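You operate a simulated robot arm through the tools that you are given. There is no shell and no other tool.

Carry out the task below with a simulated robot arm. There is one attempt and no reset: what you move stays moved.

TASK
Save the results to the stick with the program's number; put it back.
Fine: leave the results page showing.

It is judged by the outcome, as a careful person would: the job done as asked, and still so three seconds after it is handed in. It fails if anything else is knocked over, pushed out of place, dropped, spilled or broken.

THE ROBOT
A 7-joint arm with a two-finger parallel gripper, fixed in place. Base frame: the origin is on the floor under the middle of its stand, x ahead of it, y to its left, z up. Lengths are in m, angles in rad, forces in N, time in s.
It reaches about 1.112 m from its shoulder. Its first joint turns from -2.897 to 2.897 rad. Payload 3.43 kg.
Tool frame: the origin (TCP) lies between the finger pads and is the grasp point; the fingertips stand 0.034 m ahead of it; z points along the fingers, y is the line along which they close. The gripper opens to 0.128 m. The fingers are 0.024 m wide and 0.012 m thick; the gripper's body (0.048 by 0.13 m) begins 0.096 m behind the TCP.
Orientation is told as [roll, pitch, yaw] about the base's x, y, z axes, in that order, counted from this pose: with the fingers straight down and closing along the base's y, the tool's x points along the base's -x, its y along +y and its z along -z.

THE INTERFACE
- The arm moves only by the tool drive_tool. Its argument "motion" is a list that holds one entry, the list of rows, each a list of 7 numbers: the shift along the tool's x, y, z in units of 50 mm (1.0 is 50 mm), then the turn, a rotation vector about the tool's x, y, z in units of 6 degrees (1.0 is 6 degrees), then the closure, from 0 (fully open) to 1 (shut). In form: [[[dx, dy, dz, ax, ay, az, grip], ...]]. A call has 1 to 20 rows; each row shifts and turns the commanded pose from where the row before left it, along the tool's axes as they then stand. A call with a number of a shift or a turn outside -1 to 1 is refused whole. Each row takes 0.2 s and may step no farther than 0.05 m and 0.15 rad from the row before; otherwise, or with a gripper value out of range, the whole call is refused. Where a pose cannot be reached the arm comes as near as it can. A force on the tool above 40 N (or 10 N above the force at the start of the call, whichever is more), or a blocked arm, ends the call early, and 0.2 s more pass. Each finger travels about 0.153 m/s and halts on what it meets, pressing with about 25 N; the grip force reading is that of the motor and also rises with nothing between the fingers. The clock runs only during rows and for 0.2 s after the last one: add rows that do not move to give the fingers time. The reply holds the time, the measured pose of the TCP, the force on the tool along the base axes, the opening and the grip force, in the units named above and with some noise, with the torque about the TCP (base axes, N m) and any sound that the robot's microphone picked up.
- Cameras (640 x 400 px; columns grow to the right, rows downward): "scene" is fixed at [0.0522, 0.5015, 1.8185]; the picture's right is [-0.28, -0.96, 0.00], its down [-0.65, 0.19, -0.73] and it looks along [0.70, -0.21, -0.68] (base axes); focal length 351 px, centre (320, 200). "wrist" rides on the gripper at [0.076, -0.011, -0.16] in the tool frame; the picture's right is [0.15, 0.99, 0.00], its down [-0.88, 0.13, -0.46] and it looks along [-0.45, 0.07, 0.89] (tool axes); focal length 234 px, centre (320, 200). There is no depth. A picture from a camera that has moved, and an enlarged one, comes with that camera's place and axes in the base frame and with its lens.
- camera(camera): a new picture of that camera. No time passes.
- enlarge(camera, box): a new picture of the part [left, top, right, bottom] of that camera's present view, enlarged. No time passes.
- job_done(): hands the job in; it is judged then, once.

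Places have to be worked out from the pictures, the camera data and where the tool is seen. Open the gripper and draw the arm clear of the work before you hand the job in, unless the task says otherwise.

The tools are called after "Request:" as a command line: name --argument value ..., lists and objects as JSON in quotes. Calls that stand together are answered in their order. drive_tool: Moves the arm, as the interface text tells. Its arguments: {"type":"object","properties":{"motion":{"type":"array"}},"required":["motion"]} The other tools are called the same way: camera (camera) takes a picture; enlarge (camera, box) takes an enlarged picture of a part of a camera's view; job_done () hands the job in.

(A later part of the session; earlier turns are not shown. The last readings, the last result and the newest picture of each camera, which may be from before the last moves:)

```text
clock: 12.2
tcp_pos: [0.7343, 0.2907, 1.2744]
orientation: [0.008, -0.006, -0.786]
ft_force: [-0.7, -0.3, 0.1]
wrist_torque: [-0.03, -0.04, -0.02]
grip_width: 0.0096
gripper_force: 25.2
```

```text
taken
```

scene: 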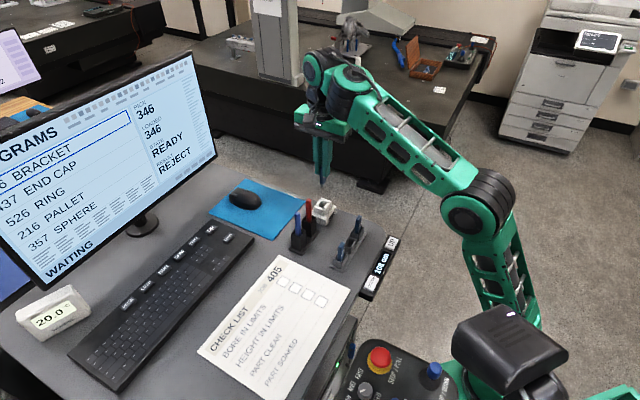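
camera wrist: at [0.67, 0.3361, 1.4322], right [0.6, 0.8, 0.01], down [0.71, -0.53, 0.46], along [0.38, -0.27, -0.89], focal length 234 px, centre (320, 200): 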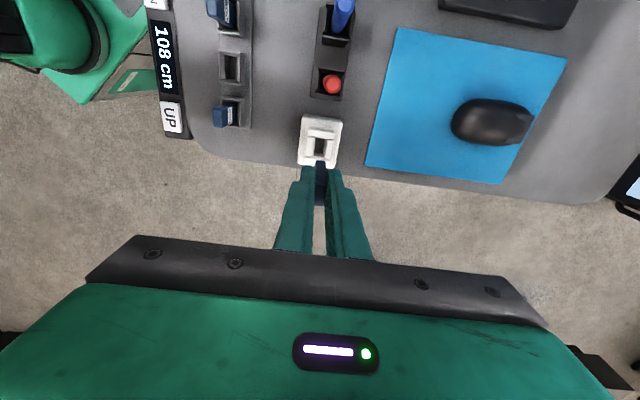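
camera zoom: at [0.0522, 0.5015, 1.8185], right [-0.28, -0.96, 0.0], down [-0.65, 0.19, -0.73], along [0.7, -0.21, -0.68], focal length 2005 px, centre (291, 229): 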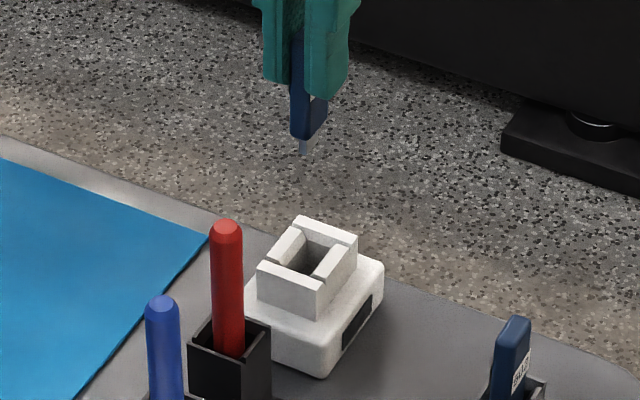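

The stick hovers over the dock. I zoom in with both cameras to check the stick-to-socket alignment.

Request:
enlarge --camera "wrist" --box '[285, 105, 355, 205]'

Request:
enlarge --camera "scene" --box '[305, 165, 345, 220]'

```text
4.00 times, centred on (320, 155) of wrist
camera zoom: at [0.67, 0.3361, 1.4322], right [0.6, 0.8, 0.01], down [0.71, -0.53, 0.46], along [0.38, -0.27, -0.89], focal length 937 px, centre (320, 380)
```

zoom: 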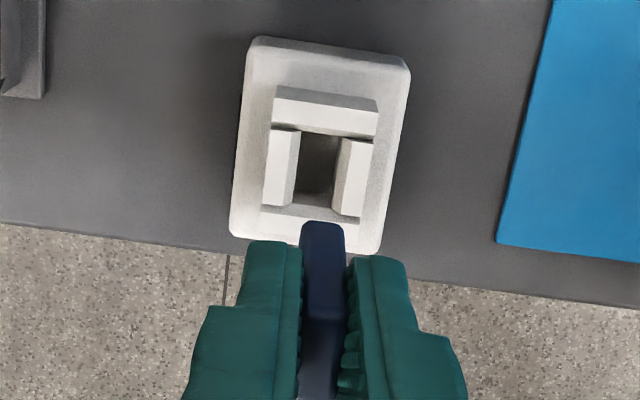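

```text
7.27 times, centred on (325, 192) of scene
camera zoom: at [0.0522, 0.5015, 1.8185], right [-0.28, -0.96, 0.0], down [-0.65, 0.19, -0.73], along [0.7, -0.21, -0.68], focal length 2552 px, centre (284, 254)
```

zoom: 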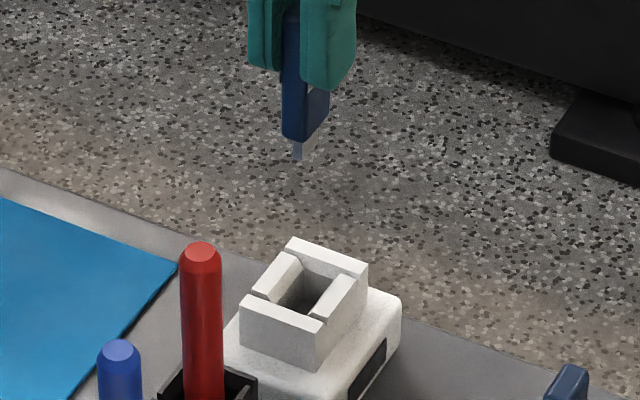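

I zoom in closer on the socket opening itself.

Request:
enlarge --camera "wrist" --box '[298, 122, 342, 172]'

Request:
enlarge --camera "scene" --box '[315, 165, 335, 190]'

Request:
enlarge --camera "scene" --box '[312, 194, 337, 218]'

```text
8.00 times, centred on (320, 147) of wrist
camera zoom: at [0.67, 0.3361, 1.4322], right [0.6, 0.8, 0.01], down [0.71, -0.53, 0.46], along [0.38, -0.27, -0.89], focal length 1873 px, centre (320, 624)
```

zoom: 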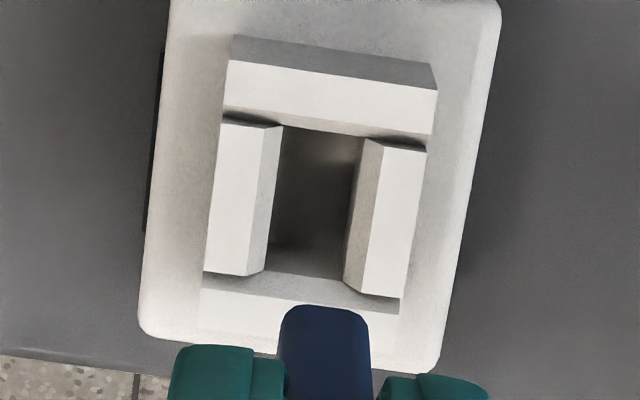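

```text
16.00 times, centred on (325, 178) of scene
camera zoom: at [0.0522, 0.5015, 1.8185], right [-0.28, -0.96, 0.0], down [-0.65, 0.19, -0.73], along [0.7, -0.21, -0.68], focal length 5614 px, centre (240, 560)
```

zoom: 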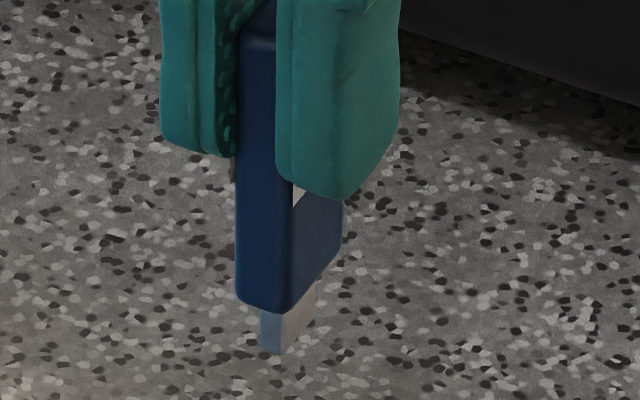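

```text
16.00 times, centred on (324, 206) of scene
camera zoom: at [0.0522, 0.5015, 1.8185], right [-0.28, -0.96, 0.0], down [-0.65, 0.19, -0.73], along [0.7, -0.21, -0.68], focal length 5614 px, centre (248, 104)
```

zoom: 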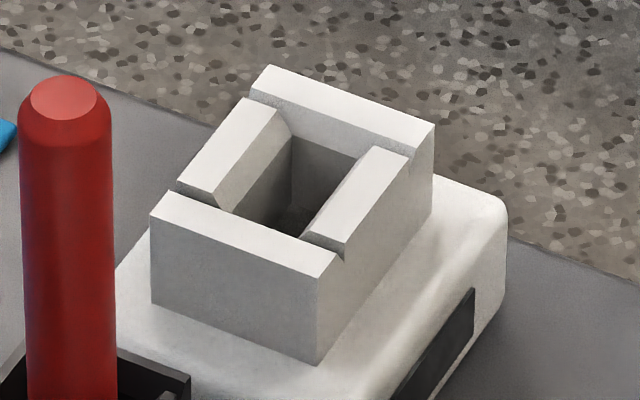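

The socket has chamfered lead-ins and looks about 13 × 24 mm inside, against a stick of 9 × 20 mm. Combining both views, I correct by about −2.2 mm in tool x and +1 mm in tool y, then lower 0.065 m so the tip is just above the rim, and re-check.

Request:
drive_tool --motion '[[[-0.044, 0.02, 0, 0, 0, 0, 1], [0, 0, 0.4, 0, 0, 0, 1], [0, 0, 0.45, 0, 0, 0, 1], [0, 0, 0.45, 0, 0, 0, 1], [0, 0, 0, 0, 0, 0, 1], [0, 0, 0, 0, 0, 0, 1]]]'

Request:
enlarge --camera "wrist" --box '[285, 105, 355, 205]'

Request:
enlarge --camera "scene" --box '[308, 180, 340, 220]'

```text
clock: 13.6
tcp_pos: [0.7369, 0.2889, 1.2076]
orientation: [0.007, -0.007, -0.786]
ft_force: [-0.4, 0.0, 0.4]
wrist_torque: [-0.01, 0.0, -0.01]
grip_width: 0.0093
gripper_force: 25.1
```

```text
4.00 times, centred on (320, 155) of wrist
camera zoom: at [0.6722, 0.3346, 1.3664], right [0.6, 0.8, 0.01], down [0.71, -0.53, 0.46], along [0.38, -0.27, -0.89], focal length 937 px, centre (320, 380)
```

zoom: 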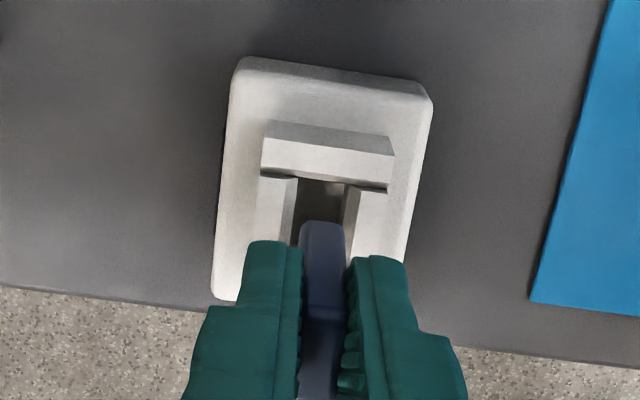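

```text
10.00 times, centred on (324, 200) of scene
camera zoom: at [0.0522, 0.5015, 1.8185], right [-0.28, -0.96, 0.0], down [-0.65, 0.19, -0.73], along [0.7, -0.21, -0.68], focal length 3509 px, centre (280, 200)
```

zoom: 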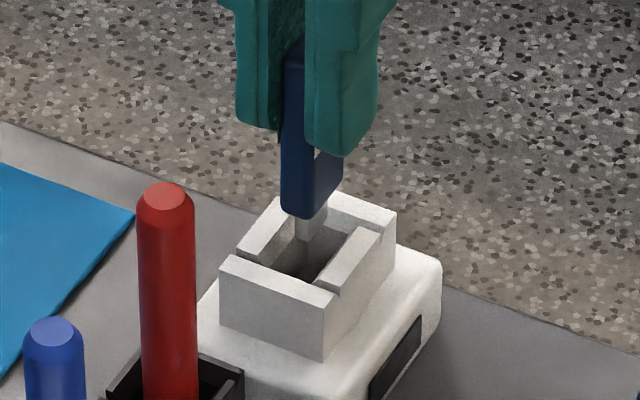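

The tip is just above the rim. I take tighter zooms to measure the remaining offset.

Request:
enlarge --camera "scene" --box '[312, 192, 336, 216]'

Request:
enlarge --camera "wrist" --box '[300, 130, 340, 175]'

```text
16.00 times, centred on (324, 204) of scene
camera zoom: at [0.0522, 0.5015, 1.8185], right [-0.28, -0.96, 0.0], down [-0.65, 0.19, -0.73], along [0.7, -0.21, -0.68], focal length 5614 px, centre (256, 136)
```

zoom: 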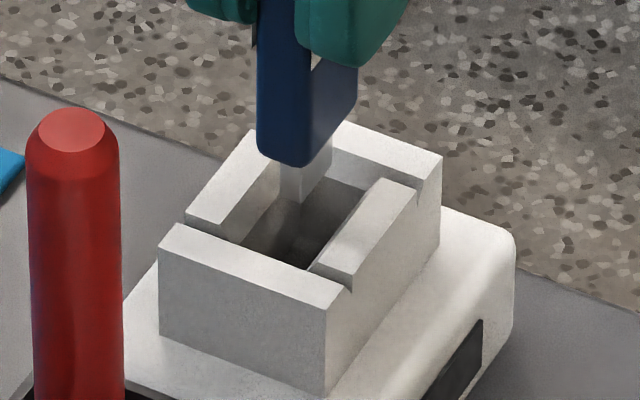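

```text
8.89 times, centred on (320, 152) of wrist
camera zoom: at [0.6722, 0.3346, 1.3664], right [0.6, 0.8, 0.01], down [0.71, -0.53, 0.46], along [0.38, -0.27, -0.89], focal length 2082 px, centre (320, 622)
```

zoom: 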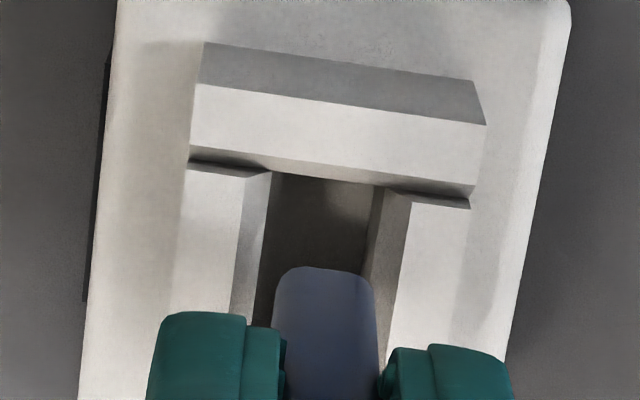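

The stick looks centred to within about 1 mm in both views, with the tip about 5 mm above the rim. I lower 12 mm so the narrow metal tip enters, then check again.

Request:
drive_tool --motion '[[[0.01, 0.006, 0.12, 0, 0, 0, 1], [0, 0, 0.12, 0, 0, 0, 1], [0, 0, 0, 0, 0, 0, 1], [0, 0, 0, 0, 0, 0, 1]]]'

Request:
enlarge --camera "scene" --box '[312, 192, 336, 216]'

Request:
enlarge --camera "wrist" --box '[300, 130, 340, 175]'

```text
clock: 14.6
tcp_pos: [0.7369, 0.2905, 1.196]
orientation: [0.009, -0.006, -0.785]
ft_force: [0.3, 0.1, -1.5]
wrist_torque: [0.0, -0.01, 0.0]
grip_width: 0.0094
gripper_force: 25.0
```

```text
16.00 times, centred on (324, 204) of scene
camera zoom: at [0.0522, 0.5015, 1.8185], right [-0.28, -0.96, 0.0], down [-0.65, 0.19, -0.73], along [0.7, -0.21, -0.68], focal length 5614 px, centre (256, 136)
```

zoom: 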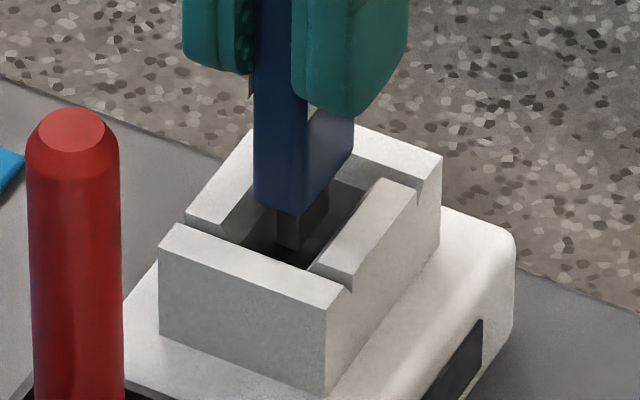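

```text
8.89 times, centred on (320, 152) of wrist
camera zoom: at [0.6723, 0.3351, 1.3548], right [0.6, 0.8, 0.01], down [0.71, -0.53, 0.46], along [0.38, -0.27, -0.89], focal length 2082 px, centre (320, 622)
```

zoom: 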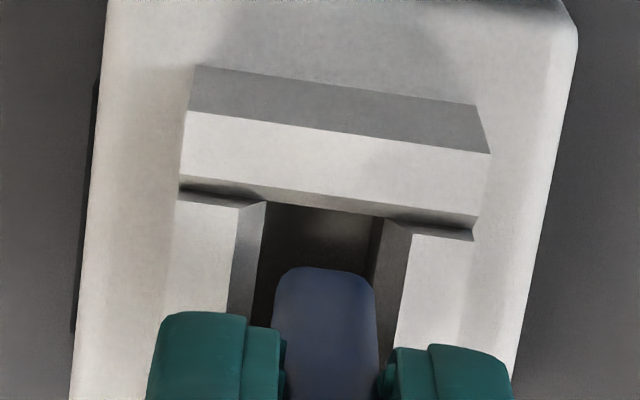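

The metal tip is inside the opening and the body is about to enter. I keep lowering in small steps while watching the force.

Request:
drive_tool --motion '[[[0, 0, 0.1, 0, 0, 0, 1], [0, 0, 0.1, 0, 0, 0, 1], [0, 0, 0, 0, 0, 0, 1]]]'

Request:
enlarge --camera "scene" --box '[312, 192, 336, 216]'

Request:
enlarge --camera "wrist" --box '[300, 130, 340, 175]'

```text
clock: 15.4
tcp_pos: [0.7352, 0.2917, 1.1861]
orientation: [0.008, -0.007, -0.786]
ft_force: [-5.8, 5.2, 2.0]
wrist_torque: [0.3, 0.36, -0.02]
grip_width: 0.0095
gripper_force: 25.2
```

```text
16.00 times, centred on (324, 204) of scene
camera zoom: at [0.0522, 0.5015, 1.8185], right [-0.28, -0.96, 0.0], down [-0.65, 0.19, -0.73], along [0.7, -0.21, -0.68], focal length 5614 px, centre (256, 136)
```

zoom: 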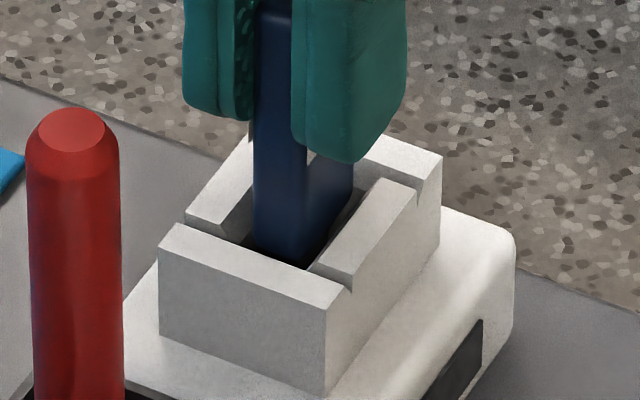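

```text
8.89 times, centred on (320, 152) of wrist
camera zoom: at [0.6714, 0.3354, 1.3449], right [0.6, 0.8, 0.01], down [0.71, -0.53, 0.46], along [0.38, -0.27, -0.89], focal length 2082 px, centre (320, 622)
```

zoom: 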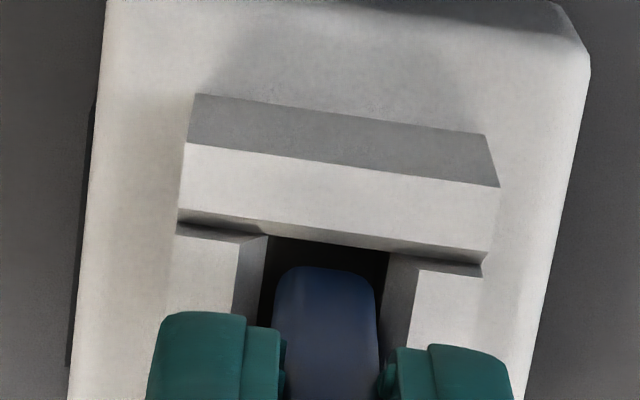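

There is a lateral force of about 8 N pushing the stick toward tool +x, so the far end is touching the chamfer. I shift 1.5 mm in tool +x to relieve it.

Request:
drive_tool --motion '[[[0.03, 0, 0, 0, 0, 0, 1], [0, 0, 0, 0, 0, 0, 1], [0, 0, 0, 0, 0, 0, 1]]]'

Request:
enlarge --camera "scene" --box '[312, 192, 336, 216]'

```text
clock: 16.2
tcp_pos: [0.7354, 0.2894, 1.185]
orientation: [0.009, -0.009, -0.786]
ft_force: [-0.2, -0.8, 0.5]
wrist_torque: [-0.01, -0.01, -0.01]
grip_width: 0.0096
gripper_force: 25.0
```

```text
16.00 times, centred on (324, 204) of scene
camera zoom: at [0.0522, 0.5015, 1.8185], right [-0.28, -0.96, 0.0], down [-0.65, 0.19, -0.73], along [0.7, -0.21, -0.68], focal length 5614 px, centre (256, 136)
```

zoom: 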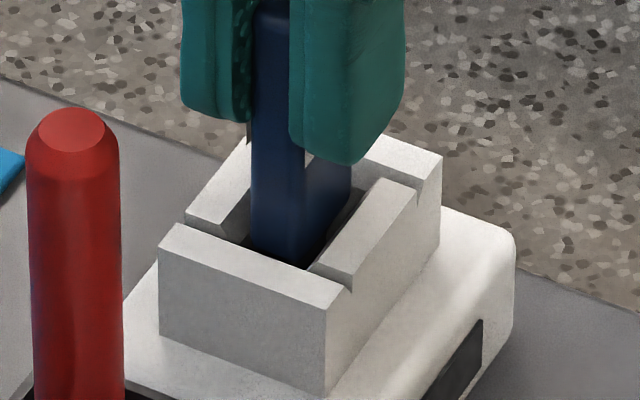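

The force has vanished. I continue lowering gently in 5 mm rows with a small extra +x shift.

Request:
drive_tool --motion '[[[0.012, 0, 0.08, 0, 0, 0, 1], [0, 0, 0.08, 0, 0, 0, 1], [0, 0, 0, 0, 0, 0, 1]]]'

Request:
enlarge --camera "scene" --box '[312, 192, 336, 216]'

```text
clock: 17.0
tcp_pos: [0.7352, 0.2908, 1.1805]
orientation: [0.012, -0.008, -0.785]
ft_force: [1.5, 2.8, 26.4]
wrist_torque: [0.1, -0.24, 0.01]
grip_width: 0.0097
gripper_force: 25.0
```

```text
16.00 times, centred on (324, 204) of scene
camera zoom: at [0.0522, 0.5015, 1.8185], right [-0.28, -0.96, 0.0], down [-0.65, 0.19, -0.73], along [0.7, -0.21, -0.68], focal length 5614 px, centre (256, 136)
```

zoom: 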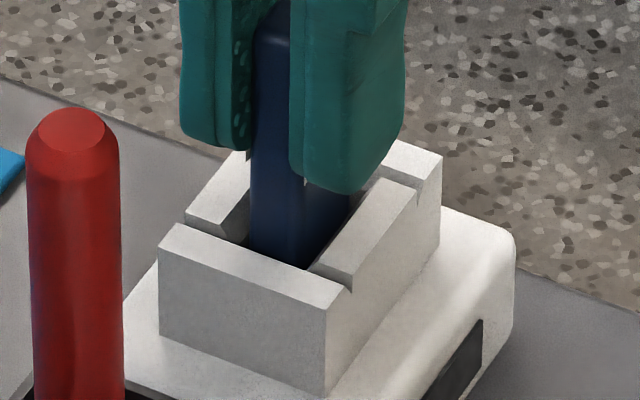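

There is 26 N upward force with almost no lateral force, and the tip is about 22 mm below the rim, so the stick seems to be seated on the floor. I check the screen and the dock for any change in status.

Request:
camera --camera "scene"

Request:
enlarge --camera "scene" --box '[0, 50, 225, 290]'

Request:
enlarge --camera "wrist" --box '[270, 110, 370, 220]'

```text
taken
```

scene: 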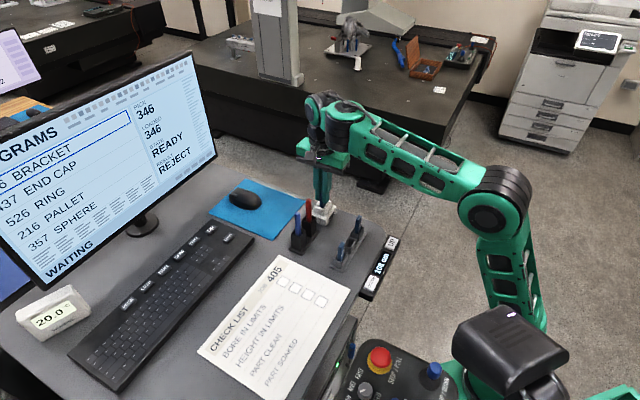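

```text
1.67 times, centred on (112, 170) of scene
camera zoom: at [0.0522, 0.5015, 1.8185], right [-0.28, -0.96, 0.0], down [-0.65, 0.19, -0.73], along [0.7, -0.21, -0.68], focal length 585 px, centre (666, 250)
```

zoom: 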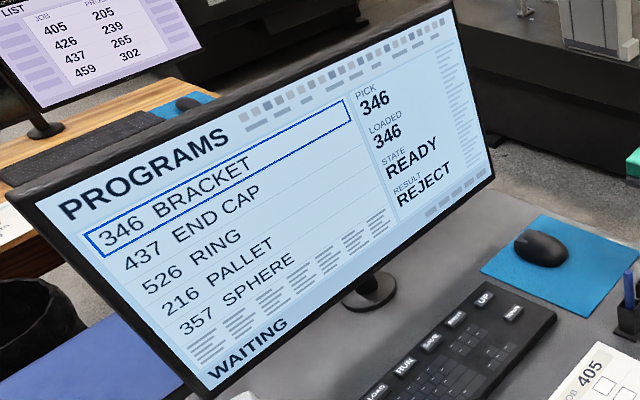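

```text
3.64 times, centred on (320, 165) of wrist
camera zoom: at [0.6697, 0.3359, 1.3389], right [0.6, 0.8, 0.01], down [0.71, -0.53, 0.46], along [0.38, -0.27, -0.89], focal length 852 px, centre (320, 327)
```

zoom: 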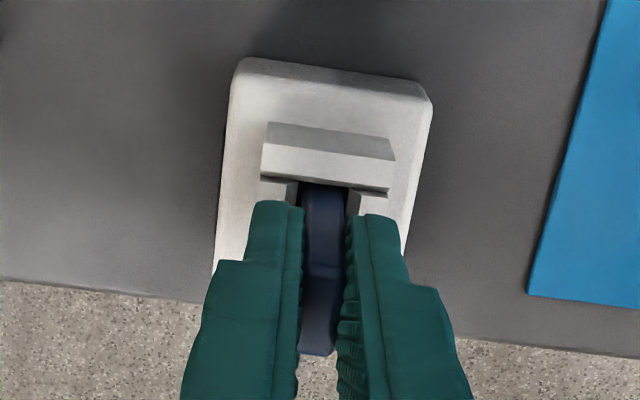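

The screen still reads WAITING. I check the dark window on the dock's side for an indicator.

Request:
enlarge --camera "scene" --box '[318, 195, 348, 225]'

Request:
camera --camera "wrist"

```text
13.33 times, centred on (333, 210) of scene
camera zoom: at [0.0522, 0.5015, 1.8185], right [-0.28, -0.96, 0.0], down [-0.65, 0.19, -0.73], along [0.7, -0.21, -0.68], focal length 4678 px, centre (147, 67)
```

zoom: 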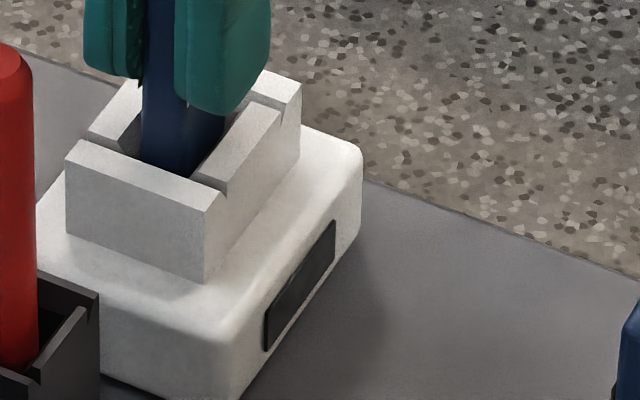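

```text
taken
camera wrist: at [0.6697, 0.3359, 1.3389], right [0.6, 0.8, 0.01], down [0.71, -0.53, 0.46], along [0.38, -0.27, -0.89], focal length 234 px, centre (320, 200)
```

wrist: 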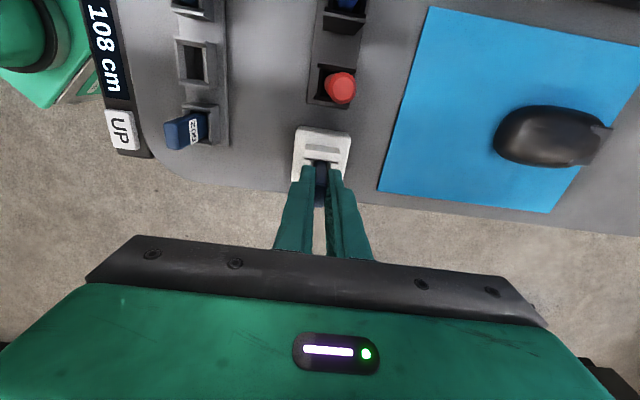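

The window is dark. The stick is bottomed, so I ease the downward push by 2.5 mm, open the fingers moderately and see how it stands.

Request:
drive_tool --motion '[[[0, 0, -0.05, 0, 0, 0, 1], [0, 0, 0, 0, 0, 0, 1], [0, 0, 0, 0, 0, 0, 0.9], [0, 0, 0, 0, 0, 0, 0.75], [0, 0, 0, 0, 0, 0, 0.65], [0, 0, 0, 0, 0, 0, 0.65]]]'

Request:
enlarge --camera "scene" --box '[312, 185, 342, 220]'

Request:
enlarge --camera "wrist" --box '[270, 110, 370, 220]'

Request:
enlarge --camera "scene" --box '[0, 50, 225, 290]'

```text
clock: 18.4
tcp_pos: [0.7355, 0.2916, 1.1818]
orientation: [0.007, -0.007, -0.784]
ft_force: [-0.7, -0.4, 0.0]
wrist_torque: [-0.02, 0.02, -0.01]
grip_width: 0.045
gripper_force: 0.0
```

```text
11.43 times, centred on (327, 202) of scene
camera zoom: at [0.0522, 0.5015, 1.8185], right [-0.28, -0.96, 0.0], down [-0.65, 0.19, -0.73], along [0.7, -0.21, -0.68], focal length 4010 px, centre (240, 171)
```

zoom: 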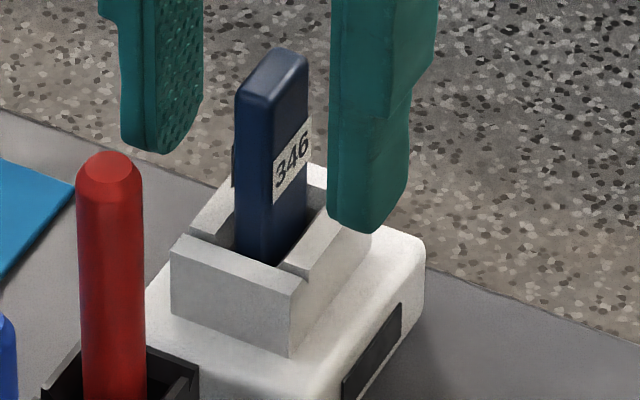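

```text
3.64 times, centred on (320, 165) of wrist
camera zoom: at [0.6708, 0.3366, 1.3398], right [0.6, 0.8, 0.01], down [0.71, -0.53, 0.46], along [0.38, -0.27, -0.89], focal length 852 px, centre (320, 327)
```

zoom: 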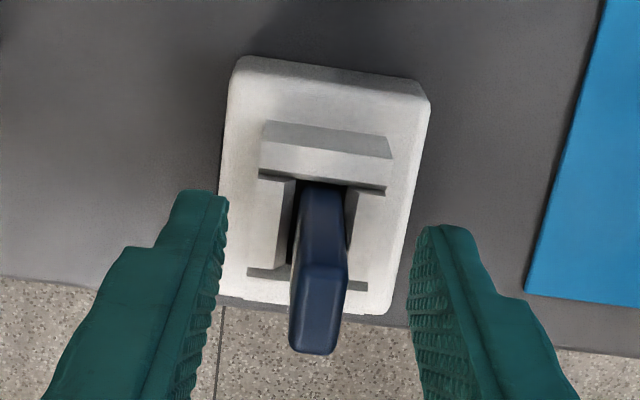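

```text
1.67 times, centred on (112, 170) of scene
camera zoom: at [0.0522, 0.5015, 1.8185], right [-0.28, -0.96, 0.0], down [-0.65, 0.19, -0.73], along [0.7, -0.21, -0.68], focal length 585 px, centre (666, 250)
```

zoom: 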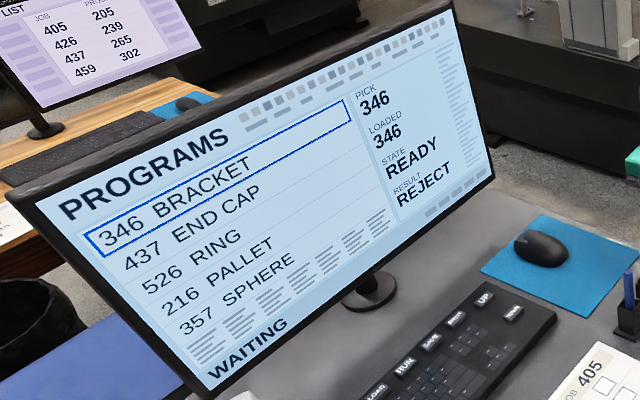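

Stick 346 stands upright in the dock. I raise the open gripper straight up 0.12 m, clear of the stick, and then travel over to the keyboard above the SAVE key.

Request:
drive_tool --motion '[[[0, 0, -0.6, 0, 0, 0, 0.65], [0, 0, -0.8, 0, 0, 0, 0.65], [0, 0, -0.9, 0, 0, 0, 0.65], [0.7, 0.55, 0, 0, 0, 0, 1], [0.7, 0.55, 0, 0, 0, 0, 1], [0.7, 0.55, 0, 0, 0, 0, 1], [0.7, 0.55, 0, 0, 0, 0, 1], [0.7, 0.55, 0, 0, 0, 0, 1], [0.7, 0.55, 0, 0, 0, 0, 1], [0.7, 0.55, 0, 0, 0, 0, 1], [0.7, 0.55, 0, 0, 0, 0, 1], [0, 0, 0, 0, 0, 0, 1], [0, 0, 0, 0, 0, 0, 1]]]'

Request:
camera --camera "wrist"

Request:
camera --camera "scene"

```text
clock: 21.2
tcp_pos: [0.7129, 0.3575, 1.3052]
orientation: [0.03, -0.01, -0.782]
ft_force: [-0.5, -1.1, -0.1]
wrist_torque: [-0.02, -0.02, -0.01]
grip_width: 0.0
gripper_force: 24.5
out of reach, approached as far as the arm can: row 5, 6, 7, 8, 9, 10, 11
```

```text
taken
camera wrist: at [0.645, 0.4012, 1.463], right [0.59, 0.8, 0.03], down [0.7, -0.54, 0.47], along [0.39, -0.26, -0.88], focal length 234 px, centre (320, 200)
```

wrist: 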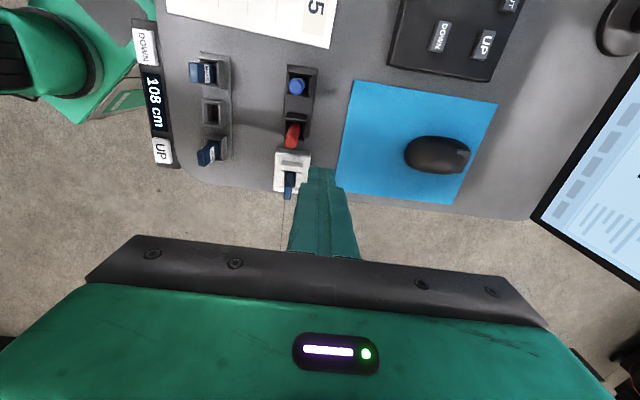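

```text
taken
```

scene: 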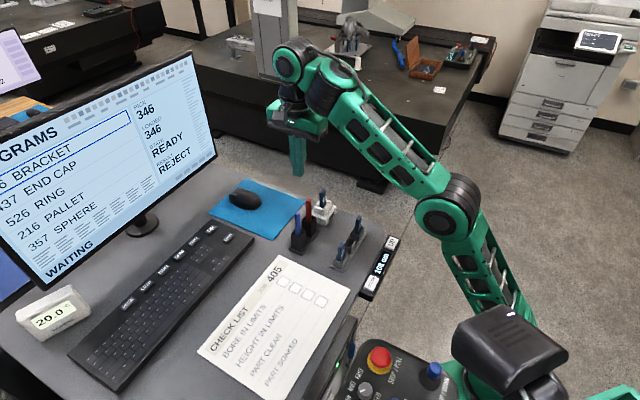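

The key is out of reach with the fingers straight down at this height, so I'll have to tilt the fingers outward for the keyboard. First a null row, to see whether the command origin is where the arm actually is.

Request:
drive_tool --motion '[[[0, 0, 0, 0, 0, 0, 1]]]'

```text
clock: 21.6
tcp_pos: [0.7127, 0.358, 1.3054]
orientation: [0.03, -0.009, -0.784]
ft_force: [0.4, -0.1, -0.3]
wrist_torque: [0.0, 0.01, -0.01]
grip_width: 0.0001
gripper_force: 24.8
```

A new call starts from the actual pose. I pull back to about (0.52, 0.46) at the same height and rotate to yaw +45°, so the camera side faces the base and I can then tilt the fingers outward toward the keyboard.

Request:
drive_tool --motion '[[[0.83, -0.25, 0, 0, 0, 0, 1], [0.83, -0.25, 0, 0, 0, 0, 1], [0.83, -0.25, 0, 0, 0, 0, 1], [0.83, -0.25, 0, 0, 0, 0, 1], [0.83, -0.25, 0, 0, 0, 0, 1], [0, 0, 0, 0, 0, -1, 1], [0, 0, 0, 0, 0, -1, 1], [0, 0, 0, 0, 0, -1, 1], [0, 0, 0, 0, 0, -1, 1], [0, 0, 0, 0, 0, -1, 1], [0, 0, 0, 0, 0, -1, 1], [0, 0, 0, 0, 0, -1, 1], [0, 0, 0, 0, 0, -1, 1], [0, 0, 0, 0, 0, -1, 1], [0, 0, 0, 0, 0, -1, 1], [0, 0, 0, 0, 0, -1, 1], [0, 0, 0, 0, 0, -1, 1], [0, 0, 0, 0, 0, -1, 1], [0, 0, 0, 0, 0, -1, 1], [0, 0, 0, 0, 0, -1, 1]]]'

Request:
camera --camera "wrist"

Request:
camera --camera "scene"

```text
clock: 25.5
tcp_pos: [0.5027, 0.4609, 1.3104]
orientation: [-0.011, -0.025, 0.616]
ft_force: [1.4, -0.7, 0.2]
wrist_torque: [0.05, 0.17, -0.01]
grip_width: 0.0
gripper_force: 25.1
stopped in row 19: the force on the tool passed its limit at 94 N (the readings are from after the stop); the commanded pose is now the measured one
```

```text
taken
camera wrist: at [0.4425, 0.4073, 1.4677], right [-0.69, 0.72, -0.01], down [0.63, 0.61, 0.48], along [0.35, 0.32, -0.88], focal length 234 px, centre (320, 200)
```

wrist: 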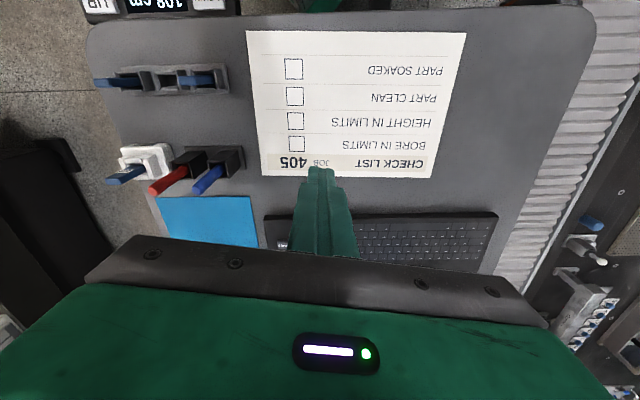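

```text
taken
```

scene: 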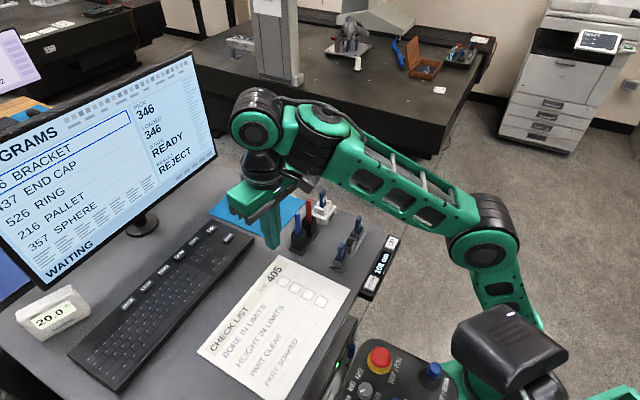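

The rotation stopped on a force spike at yaw 0.616. Nothing in the scene is near the gripper there, so it was most likely the wrist camera meeting the arm's own forearm. Tilting the fingers outward opens that angle, so from here I tilt 30° outward while moving the TCP outward to keep the wrist about in place.

Request:
drive_tool --motion '[[[-0.6, 0, 0, 0, -1, 0, 1], [-0.597, 0, 0.063, 0, -1, 0, 1], [-0.587, 0, 0.125, 0, -1, 0, 1], [-0.571, 0, 0.185, 0, -1, 0, 1], [-0.548, 0, 0.244, 0, -1, 0, 1], [0, 0, 0, 0, 0, 0, 1], [0, 0, 0, 0, 0, 0, 1]]]'

Request:
camera --camera "wrist"

Request:
camera --camera "scene"

```text
clock: 27.1
tcp_pos: [0.6266, 0.5479, 1.3135]
orientation: [-0.014, -0.546, 0.62]
ft_force: [0.8, -0.1, 0.0]
wrist_torque: [0.0, -0.01, 0.0]
grip_width: 0.0001
gripper_force: 24.8
```

```text
taken
camera wrist: at [0.5102, 0.4545, 1.4096], right [-0.67, 0.74, -0.09], down [0.34, 0.41, 0.85], along [0.66, 0.54, -0.53], focal length 234 px, centre (320, 200)
```

wrist: 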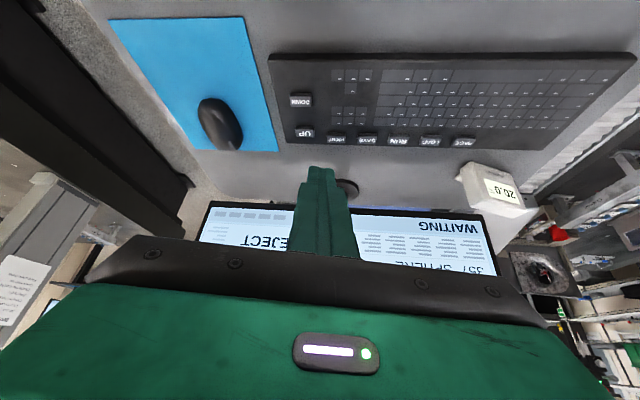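

```text
taken
```

scene: 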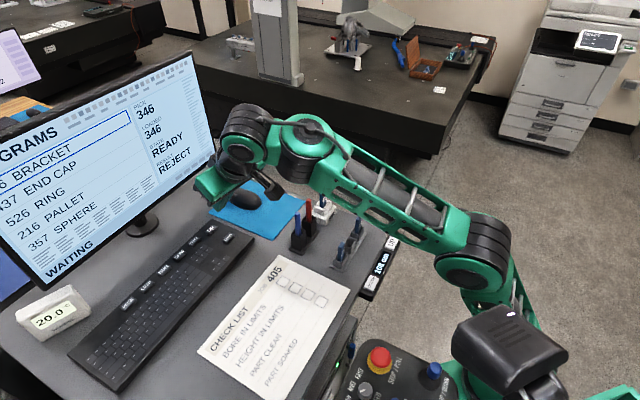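

That worked cleanly: the tilt is 31° and the whole keyboard is visible. I zoom in to localise the SAVE and PAGE keys.

Request:
enlarge --camera "wrist" --box '[260, 40, 500, 190]'

Request:
enlarge --camera "wrist" --box '[350, 110, 490, 170]'

Request:
enlarge --camera "scene" --box '[110, 215, 260, 315]'

```text
2.67 times, centred on (380, 115) of wrist
camera zoom: at [0.5102, 0.4545, 1.4096], right [-0.67, 0.74, -0.09], down [0.34, 0.41, 0.85], along [0.66, 0.54, -0.53], focal length 624 px, centre (160, 427)
```

zoom: 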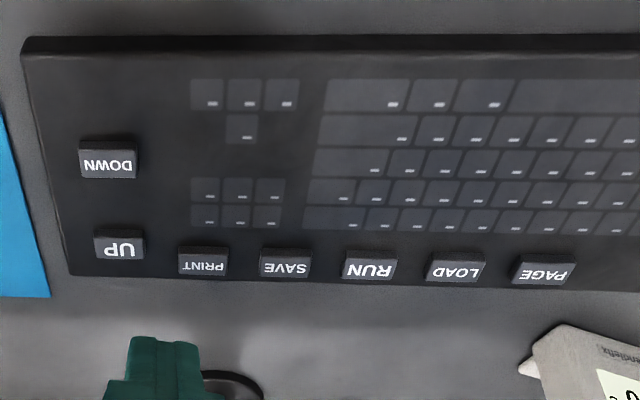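

```text
4.57 times, centred on (420, 140) of wrist
camera zoom: at [0.5102, 0.4545, 1.4096], right [-0.67, 0.74, -0.09], down [0.34, 0.41, 0.85], along [0.66, 0.54, -0.53], focal length 1070 px, centre (-137, 474)
```

zoom: 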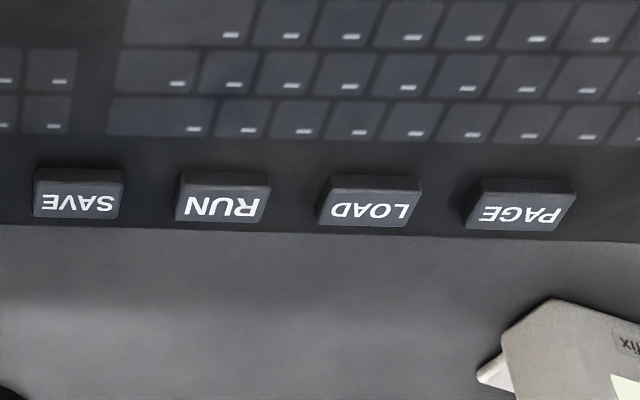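

```text
4.00 times, centred on (185, 265) of scene
camera zoom: at [0.0522, 0.5015, 1.8185], right [-0.28, -0.96, 0.0], down [-0.65, 0.19, -0.73], along [0.7, -0.21, -0.68], focal length 1404 px, centre (860, -60)
```

zoom: 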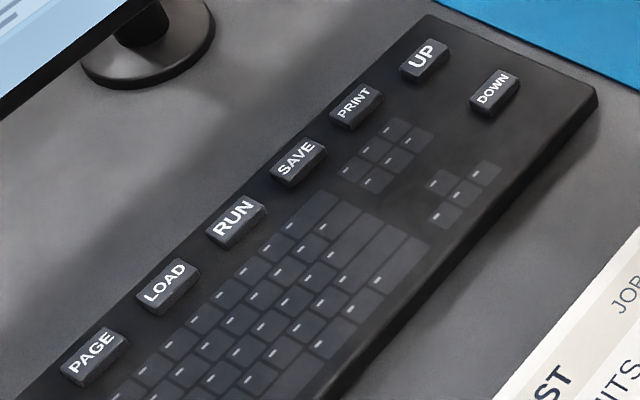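

SAVE's top is near (0.684, 0.684, 1.109) and PAGE's near (0.575, 0.796, 1.109). I square the yaw to 45°, move part-way toward PAGE at z = 1.25, and check that the arm's links stay clear.

Request:
drive_tool --motion '[[[0, 0, 0, -0.41, 0, -0.673, 1], [0, 0, 0, -0.41, 0, -0.673, 1], [-0.184, 0.667, 0.484, 0, 0, 0, 1], [-0.184, 0.667, 0.484, 0, 0, 0, 1], [-0.184, 0.667, 0.484, 0, 0, 0, 1], [-0.184, 0.667, 0.484, 0, 0, 0, 1], [0, 0, 0, 0, 0, 0, 1], [0, 0, 0, 0, 0, 0, 1]]]'

Request:
camera --camera "wrist"

Request:
camera --camera "scene"

```text
clock: 28.9
tcp_pos: [0.5934, 0.6944, 1.245]
orientation: [-0.012, -0.543, 0.783]
ft_force: [0.8, 0.8, 0.1]
wrist_torque: [-0.01, 0.01, 0.0]
grip_width: 0.0001
gripper_force: 24.6
out of reach, approached as far as the arm can: row 6
```

```text
taken
camera wrist: at [0.4941, 0.5848, 1.3426], right [-0.78, 0.62, -0.09], down [0.27, 0.46, 0.84], along [0.56, 0.64, -0.53], focal length 234 px, centre (320, 200)
```

wrist: 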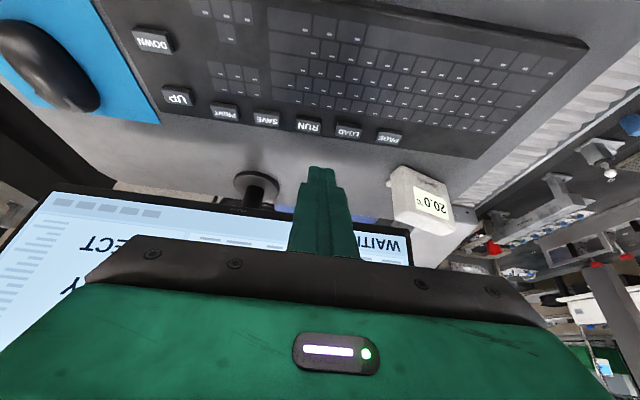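

```text
taken
```

scene: 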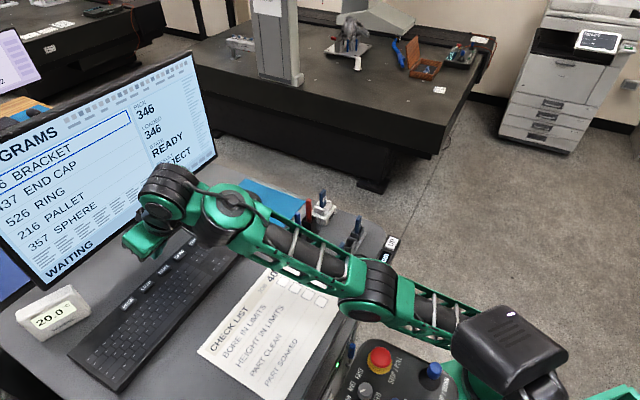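

The arm is near its reach limit at a 31° tilt, so more tilt is needed. First I inspect how close the forearm and elbow are to the desk and the items on it.

Request:
enlarge --camera "scene" --box '[110, 150, 350, 300]'

Request:
enlarge --camera "scene" --box '[280, 180, 580, 380]'

Request:
enlarge --camera "wrist" --box '[200, 70, 460, 240]'

```text
2.67 times, centred on (230, 225) of scene
camera zoom: at [0.0522, 0.5015, 1.8185], right [-0.28, -0.96, 0.0], down [-0.65, 0.19, -0.73], along [0.7, -0.21, -0.68], focal length 936 px, centre (560, 133)
```

zoom: 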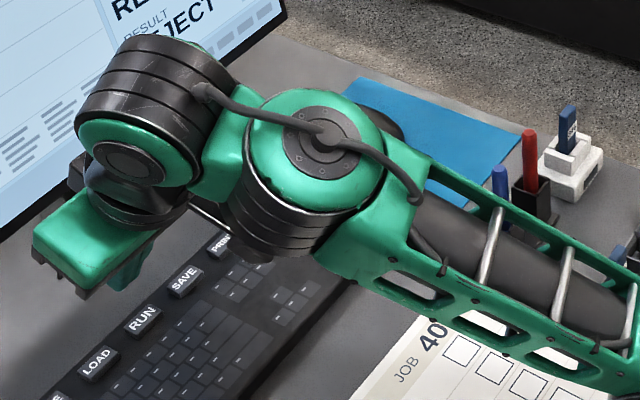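

```text
2.00 times, centred on (430, 280) of scene
camera zoom: at [0.0522, 0.5015, 1.8185], right [-0.28, -0.96, 0.0], down [-0.65, 0.19, -0.73], along [0.7, -0.21, -0.68], focal length 702 px, centre (100, 40)
```

zoom: 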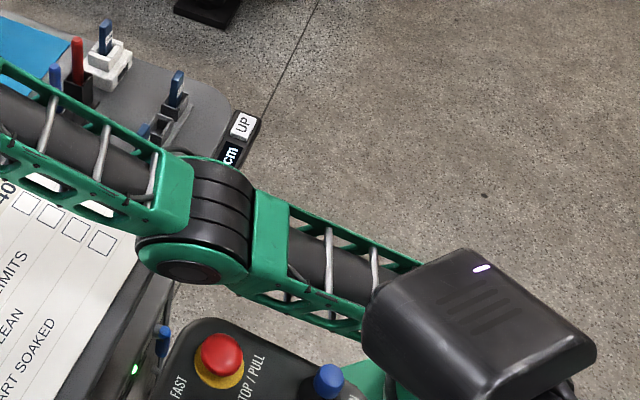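

```text
2.35 times, centred on (330, 155) of wrist
camera zoom: at [0.4941, 0.5848, 1.3426], right [-0.78, 0.62, -0.09], down [0.27, 0.46, 0.84], along [0.56, 0.64, -0.53], focal length 551 px, centre (296, 306)
```

zoom: 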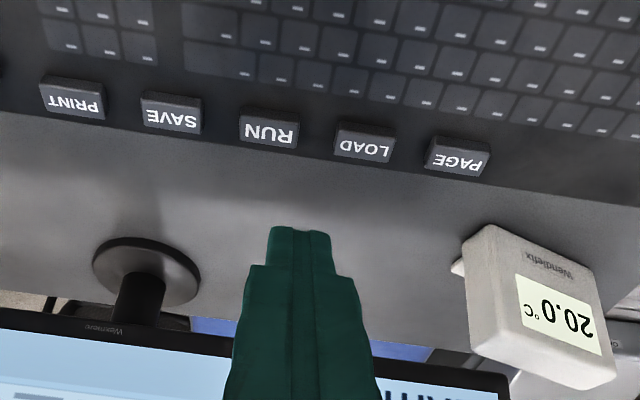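

The forearm passes well clear of the items. I tilt about 14° more, to about 45°, at the current TCP position to bring the wrist inboard and regain reach.

Request:
drive_tool --motion '[[[0, 0, 0, 0, -0.8, 0, 1], [0, 0, 0, 0, -0.8, 0, 1], [0, 0, 0, 0, -0.8, 0, 1], [0, 0, 0, 0, 0, 0, 1]]]'

Request:
camera --camera "wrist"

Request:
camera --camera "scene"

```text
clock: 29.9
tcp_pos: [0.5966, 0.6945, 1.2466]
orientation: [-0.012, -0.796, 0.782]
ft_force: [-0.7, -1.1, 0.4]
wrist_torque: [-0.04, -0.03, -0.06]
grip_width: 0.0
gripper_force: 24.9
out of reach, approached as far as the arm can: row 1
```

```text
taken
camera wrist: at [0.4837, 0.5711, 1.304], right [-0.76, 0.63, -0.11], down [0.11, 0.3, 0.95], along [0.64, 0.71, -0.3], focal length 234 px, centre (320, 200)
```

wrist: 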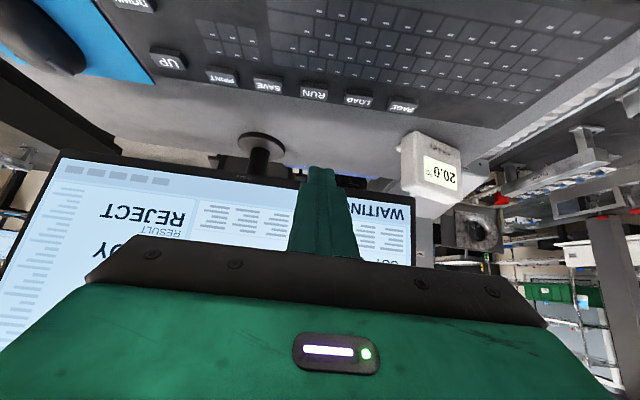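

```text
taken
```

scene: 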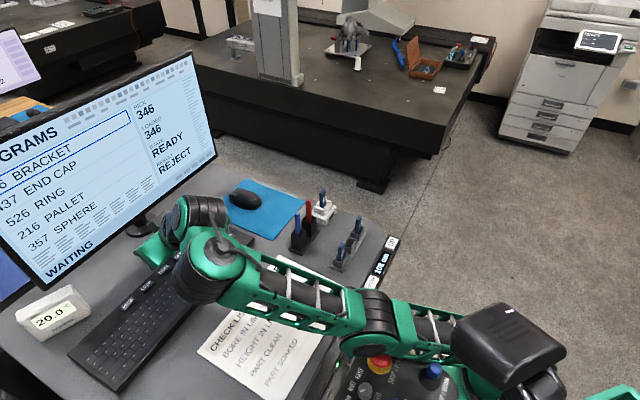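

The tilt is now 45.6° with no contact. I move to hover about 5 cm above the PAGE key at roughly (0.574, 0.794), staying about 5 cm short of the thermometer block.

Request:
drive_tool --motion '[[[0.09, 0.577, 0.448, 0, 0, 0, 1], [0.09, 0.577, 0.448, 0, 0, 0, 1], [0.09, 0.577, 0.448, 0, 0, 0, 1], [0, 0, 0, 0, 0, 0, 1], [0, 0, 0, 0, 0, 0, 1]]]'

Request:
camera --camera "wrist"

Request:
camera --camera "scene"

```text
clock: 31.1
tcp_pos: [0.5603, 0.7879, 1.1869]
orientation: [-0.017, -0.793, 0.789]
ft_force: [-0.2, -0.4, -0.4]
wrist_torque: [0.0, 0.0, -0.04]
grip_width: 0.0001
gripper_force: 25.3
```

```text
taken
camera wrist: at [0.4478, 0.6627, 1.2446], right [-0.77, 0.63, -0.12], down [0.11, 0.3, 0.95], along [0.63, 0.71, -0.3], focal length 234 px, centre (320, 200)
```

wrist: 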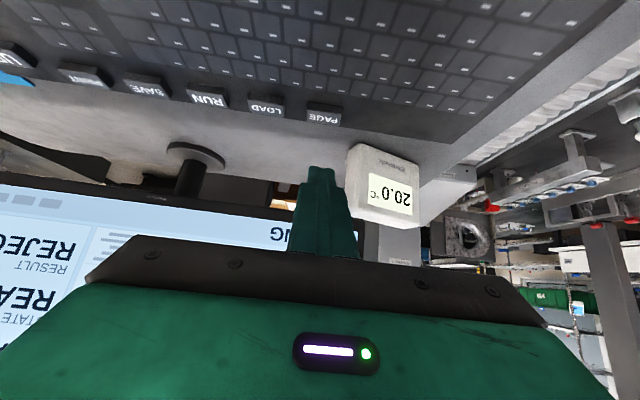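

```text
taken
```

scene: 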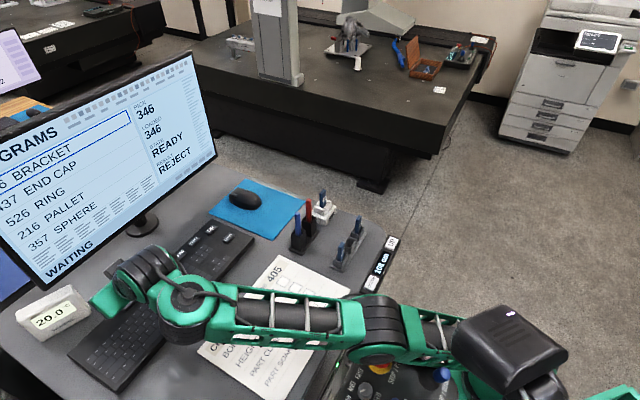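

The hover over PAGE was reached without any flag. The contact edge of the fingertips is at about (0.571, 0.799, 1.154), so I shift 5 mm along the row toward the key centre and descend 30 mm vertically.

Request:
drive_tool --motion '[[[0.143, -0.1, 0.14, 0, 0, 0, 1], [0.143, 0, 0.14, 0, 0, 0, 1], [0.143, 0, 0.14, 0, 0, 0, 1], [0, 0, 0, 0, 0, 0, 1]]]'

Request:
enlarge --camera "wrist" --box '[230, 70, 430, 200]'

Request:
enlarge --camera "scene" --box '[60, 220, 220, 340]'

```text
clock: 32.1
tcp_pos: [0.5631, 0.7837, 1.1577]
orientation: [-0.016, -0.797, 0.79]
ft_force: [0.1, 0.7, -0.6]
wrist_torque: [0.01, 0.01, -0.03]
grip_width: 0.0001
gripper_force: 25.2
```

```text
3.08 times, centred on (330, 135) of wrist
camera zoom: at [0.4512, 0.6583, 1.2156], right [-0.77, 0.63, -0.12], down [0.11, 0.3, 0.95], along [0.63, 0.71, -0.3], focal length 720 px, centre (289, 400)
```

zoom: 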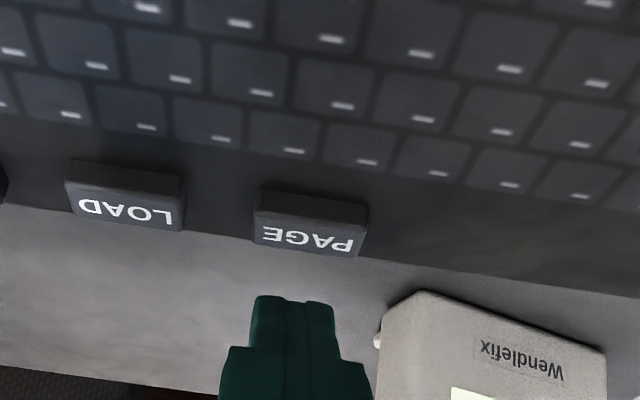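

```text
3.33 times, centred on (140, 280) of scene
camera zoom: at [0.0522, 0.5015, 1.8185], right [-0.28, -0.96, 0.0], down [-0.65, 0.19, -0.73], along [0.7, -0.21, -0.68], focal length 1170 px, centre (920, -67)
```

zoom: 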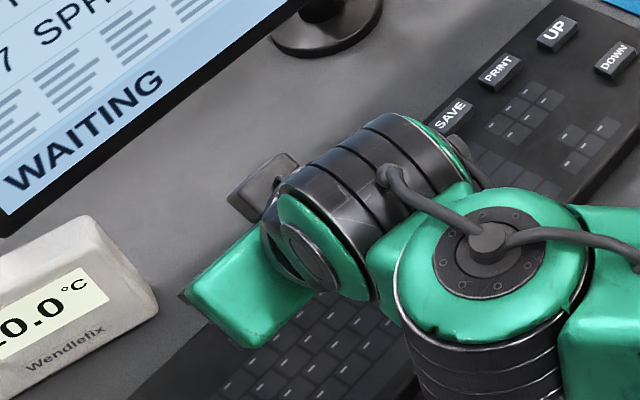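

The fingertip edge is right above PAGE with about 16 mm to go. I descend in 4 mm rows and watch for contact force or a click.

Request:
drive_tool --motion '[[[0.057, 0, 0.056, 0, 0, 0, 1], [0.057, 0, 0.056, 0, 0, 0, 1], [0.057, 0, 0.056, 0, 0, 0, 1], [0.057, 0, 0.056, 0, 0, 0, 1]]]'

Request:
enlarge --camera "wrist" --box '[230, 70, 430, 200]'

Request:
enlarge --camera "scene" --box '[0, 50, 225, 290]'

```text
clock: 33.1
tcp_pos: [0.5639, 0.7825, 1.1424]
orientation: [-0.017, -0.796, 0.79]
ft_force: [0.4, 0.2, -0.4]
wrist_torque: [0.0, -0.03, 0.0]
grip_width: 0.0004
gripper_force: 25.1
```

```text
3.08 times, centred on (330, 135) of wrist
camera zoom: at [0.4515, 0.6576, 1.1999], right [-0.77, 0.63, -0.12], down [0.11, 0.3, 0.95], along [0.63, 0.71, -0.3], focal length 720 px, centre (289, 400)
```

zoom: 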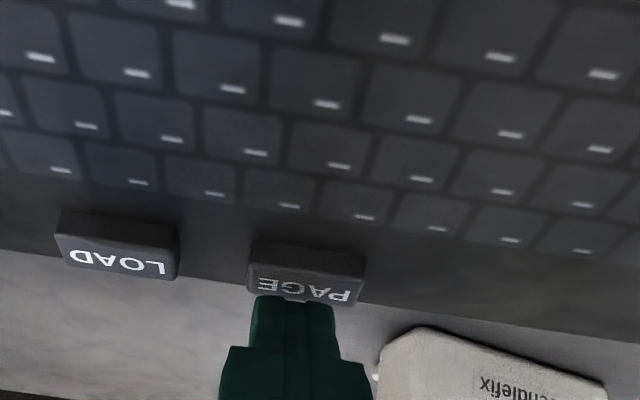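

```text
1.67 times, centred on (112, 170) of scene
camera zoom: at [0.0522, 0.5015, 1.8185], right [-0.28, -0.96, 0.0], down [-0.65, 0.19, -0.73], along [0.7, -0.21, -0.68], focal length 585 px, centre (666, 250)
```

zoom: 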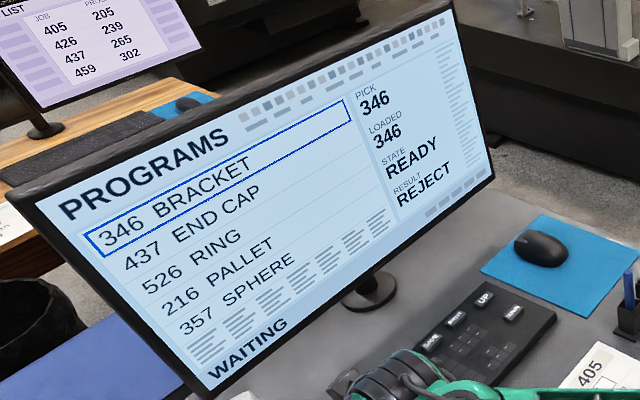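

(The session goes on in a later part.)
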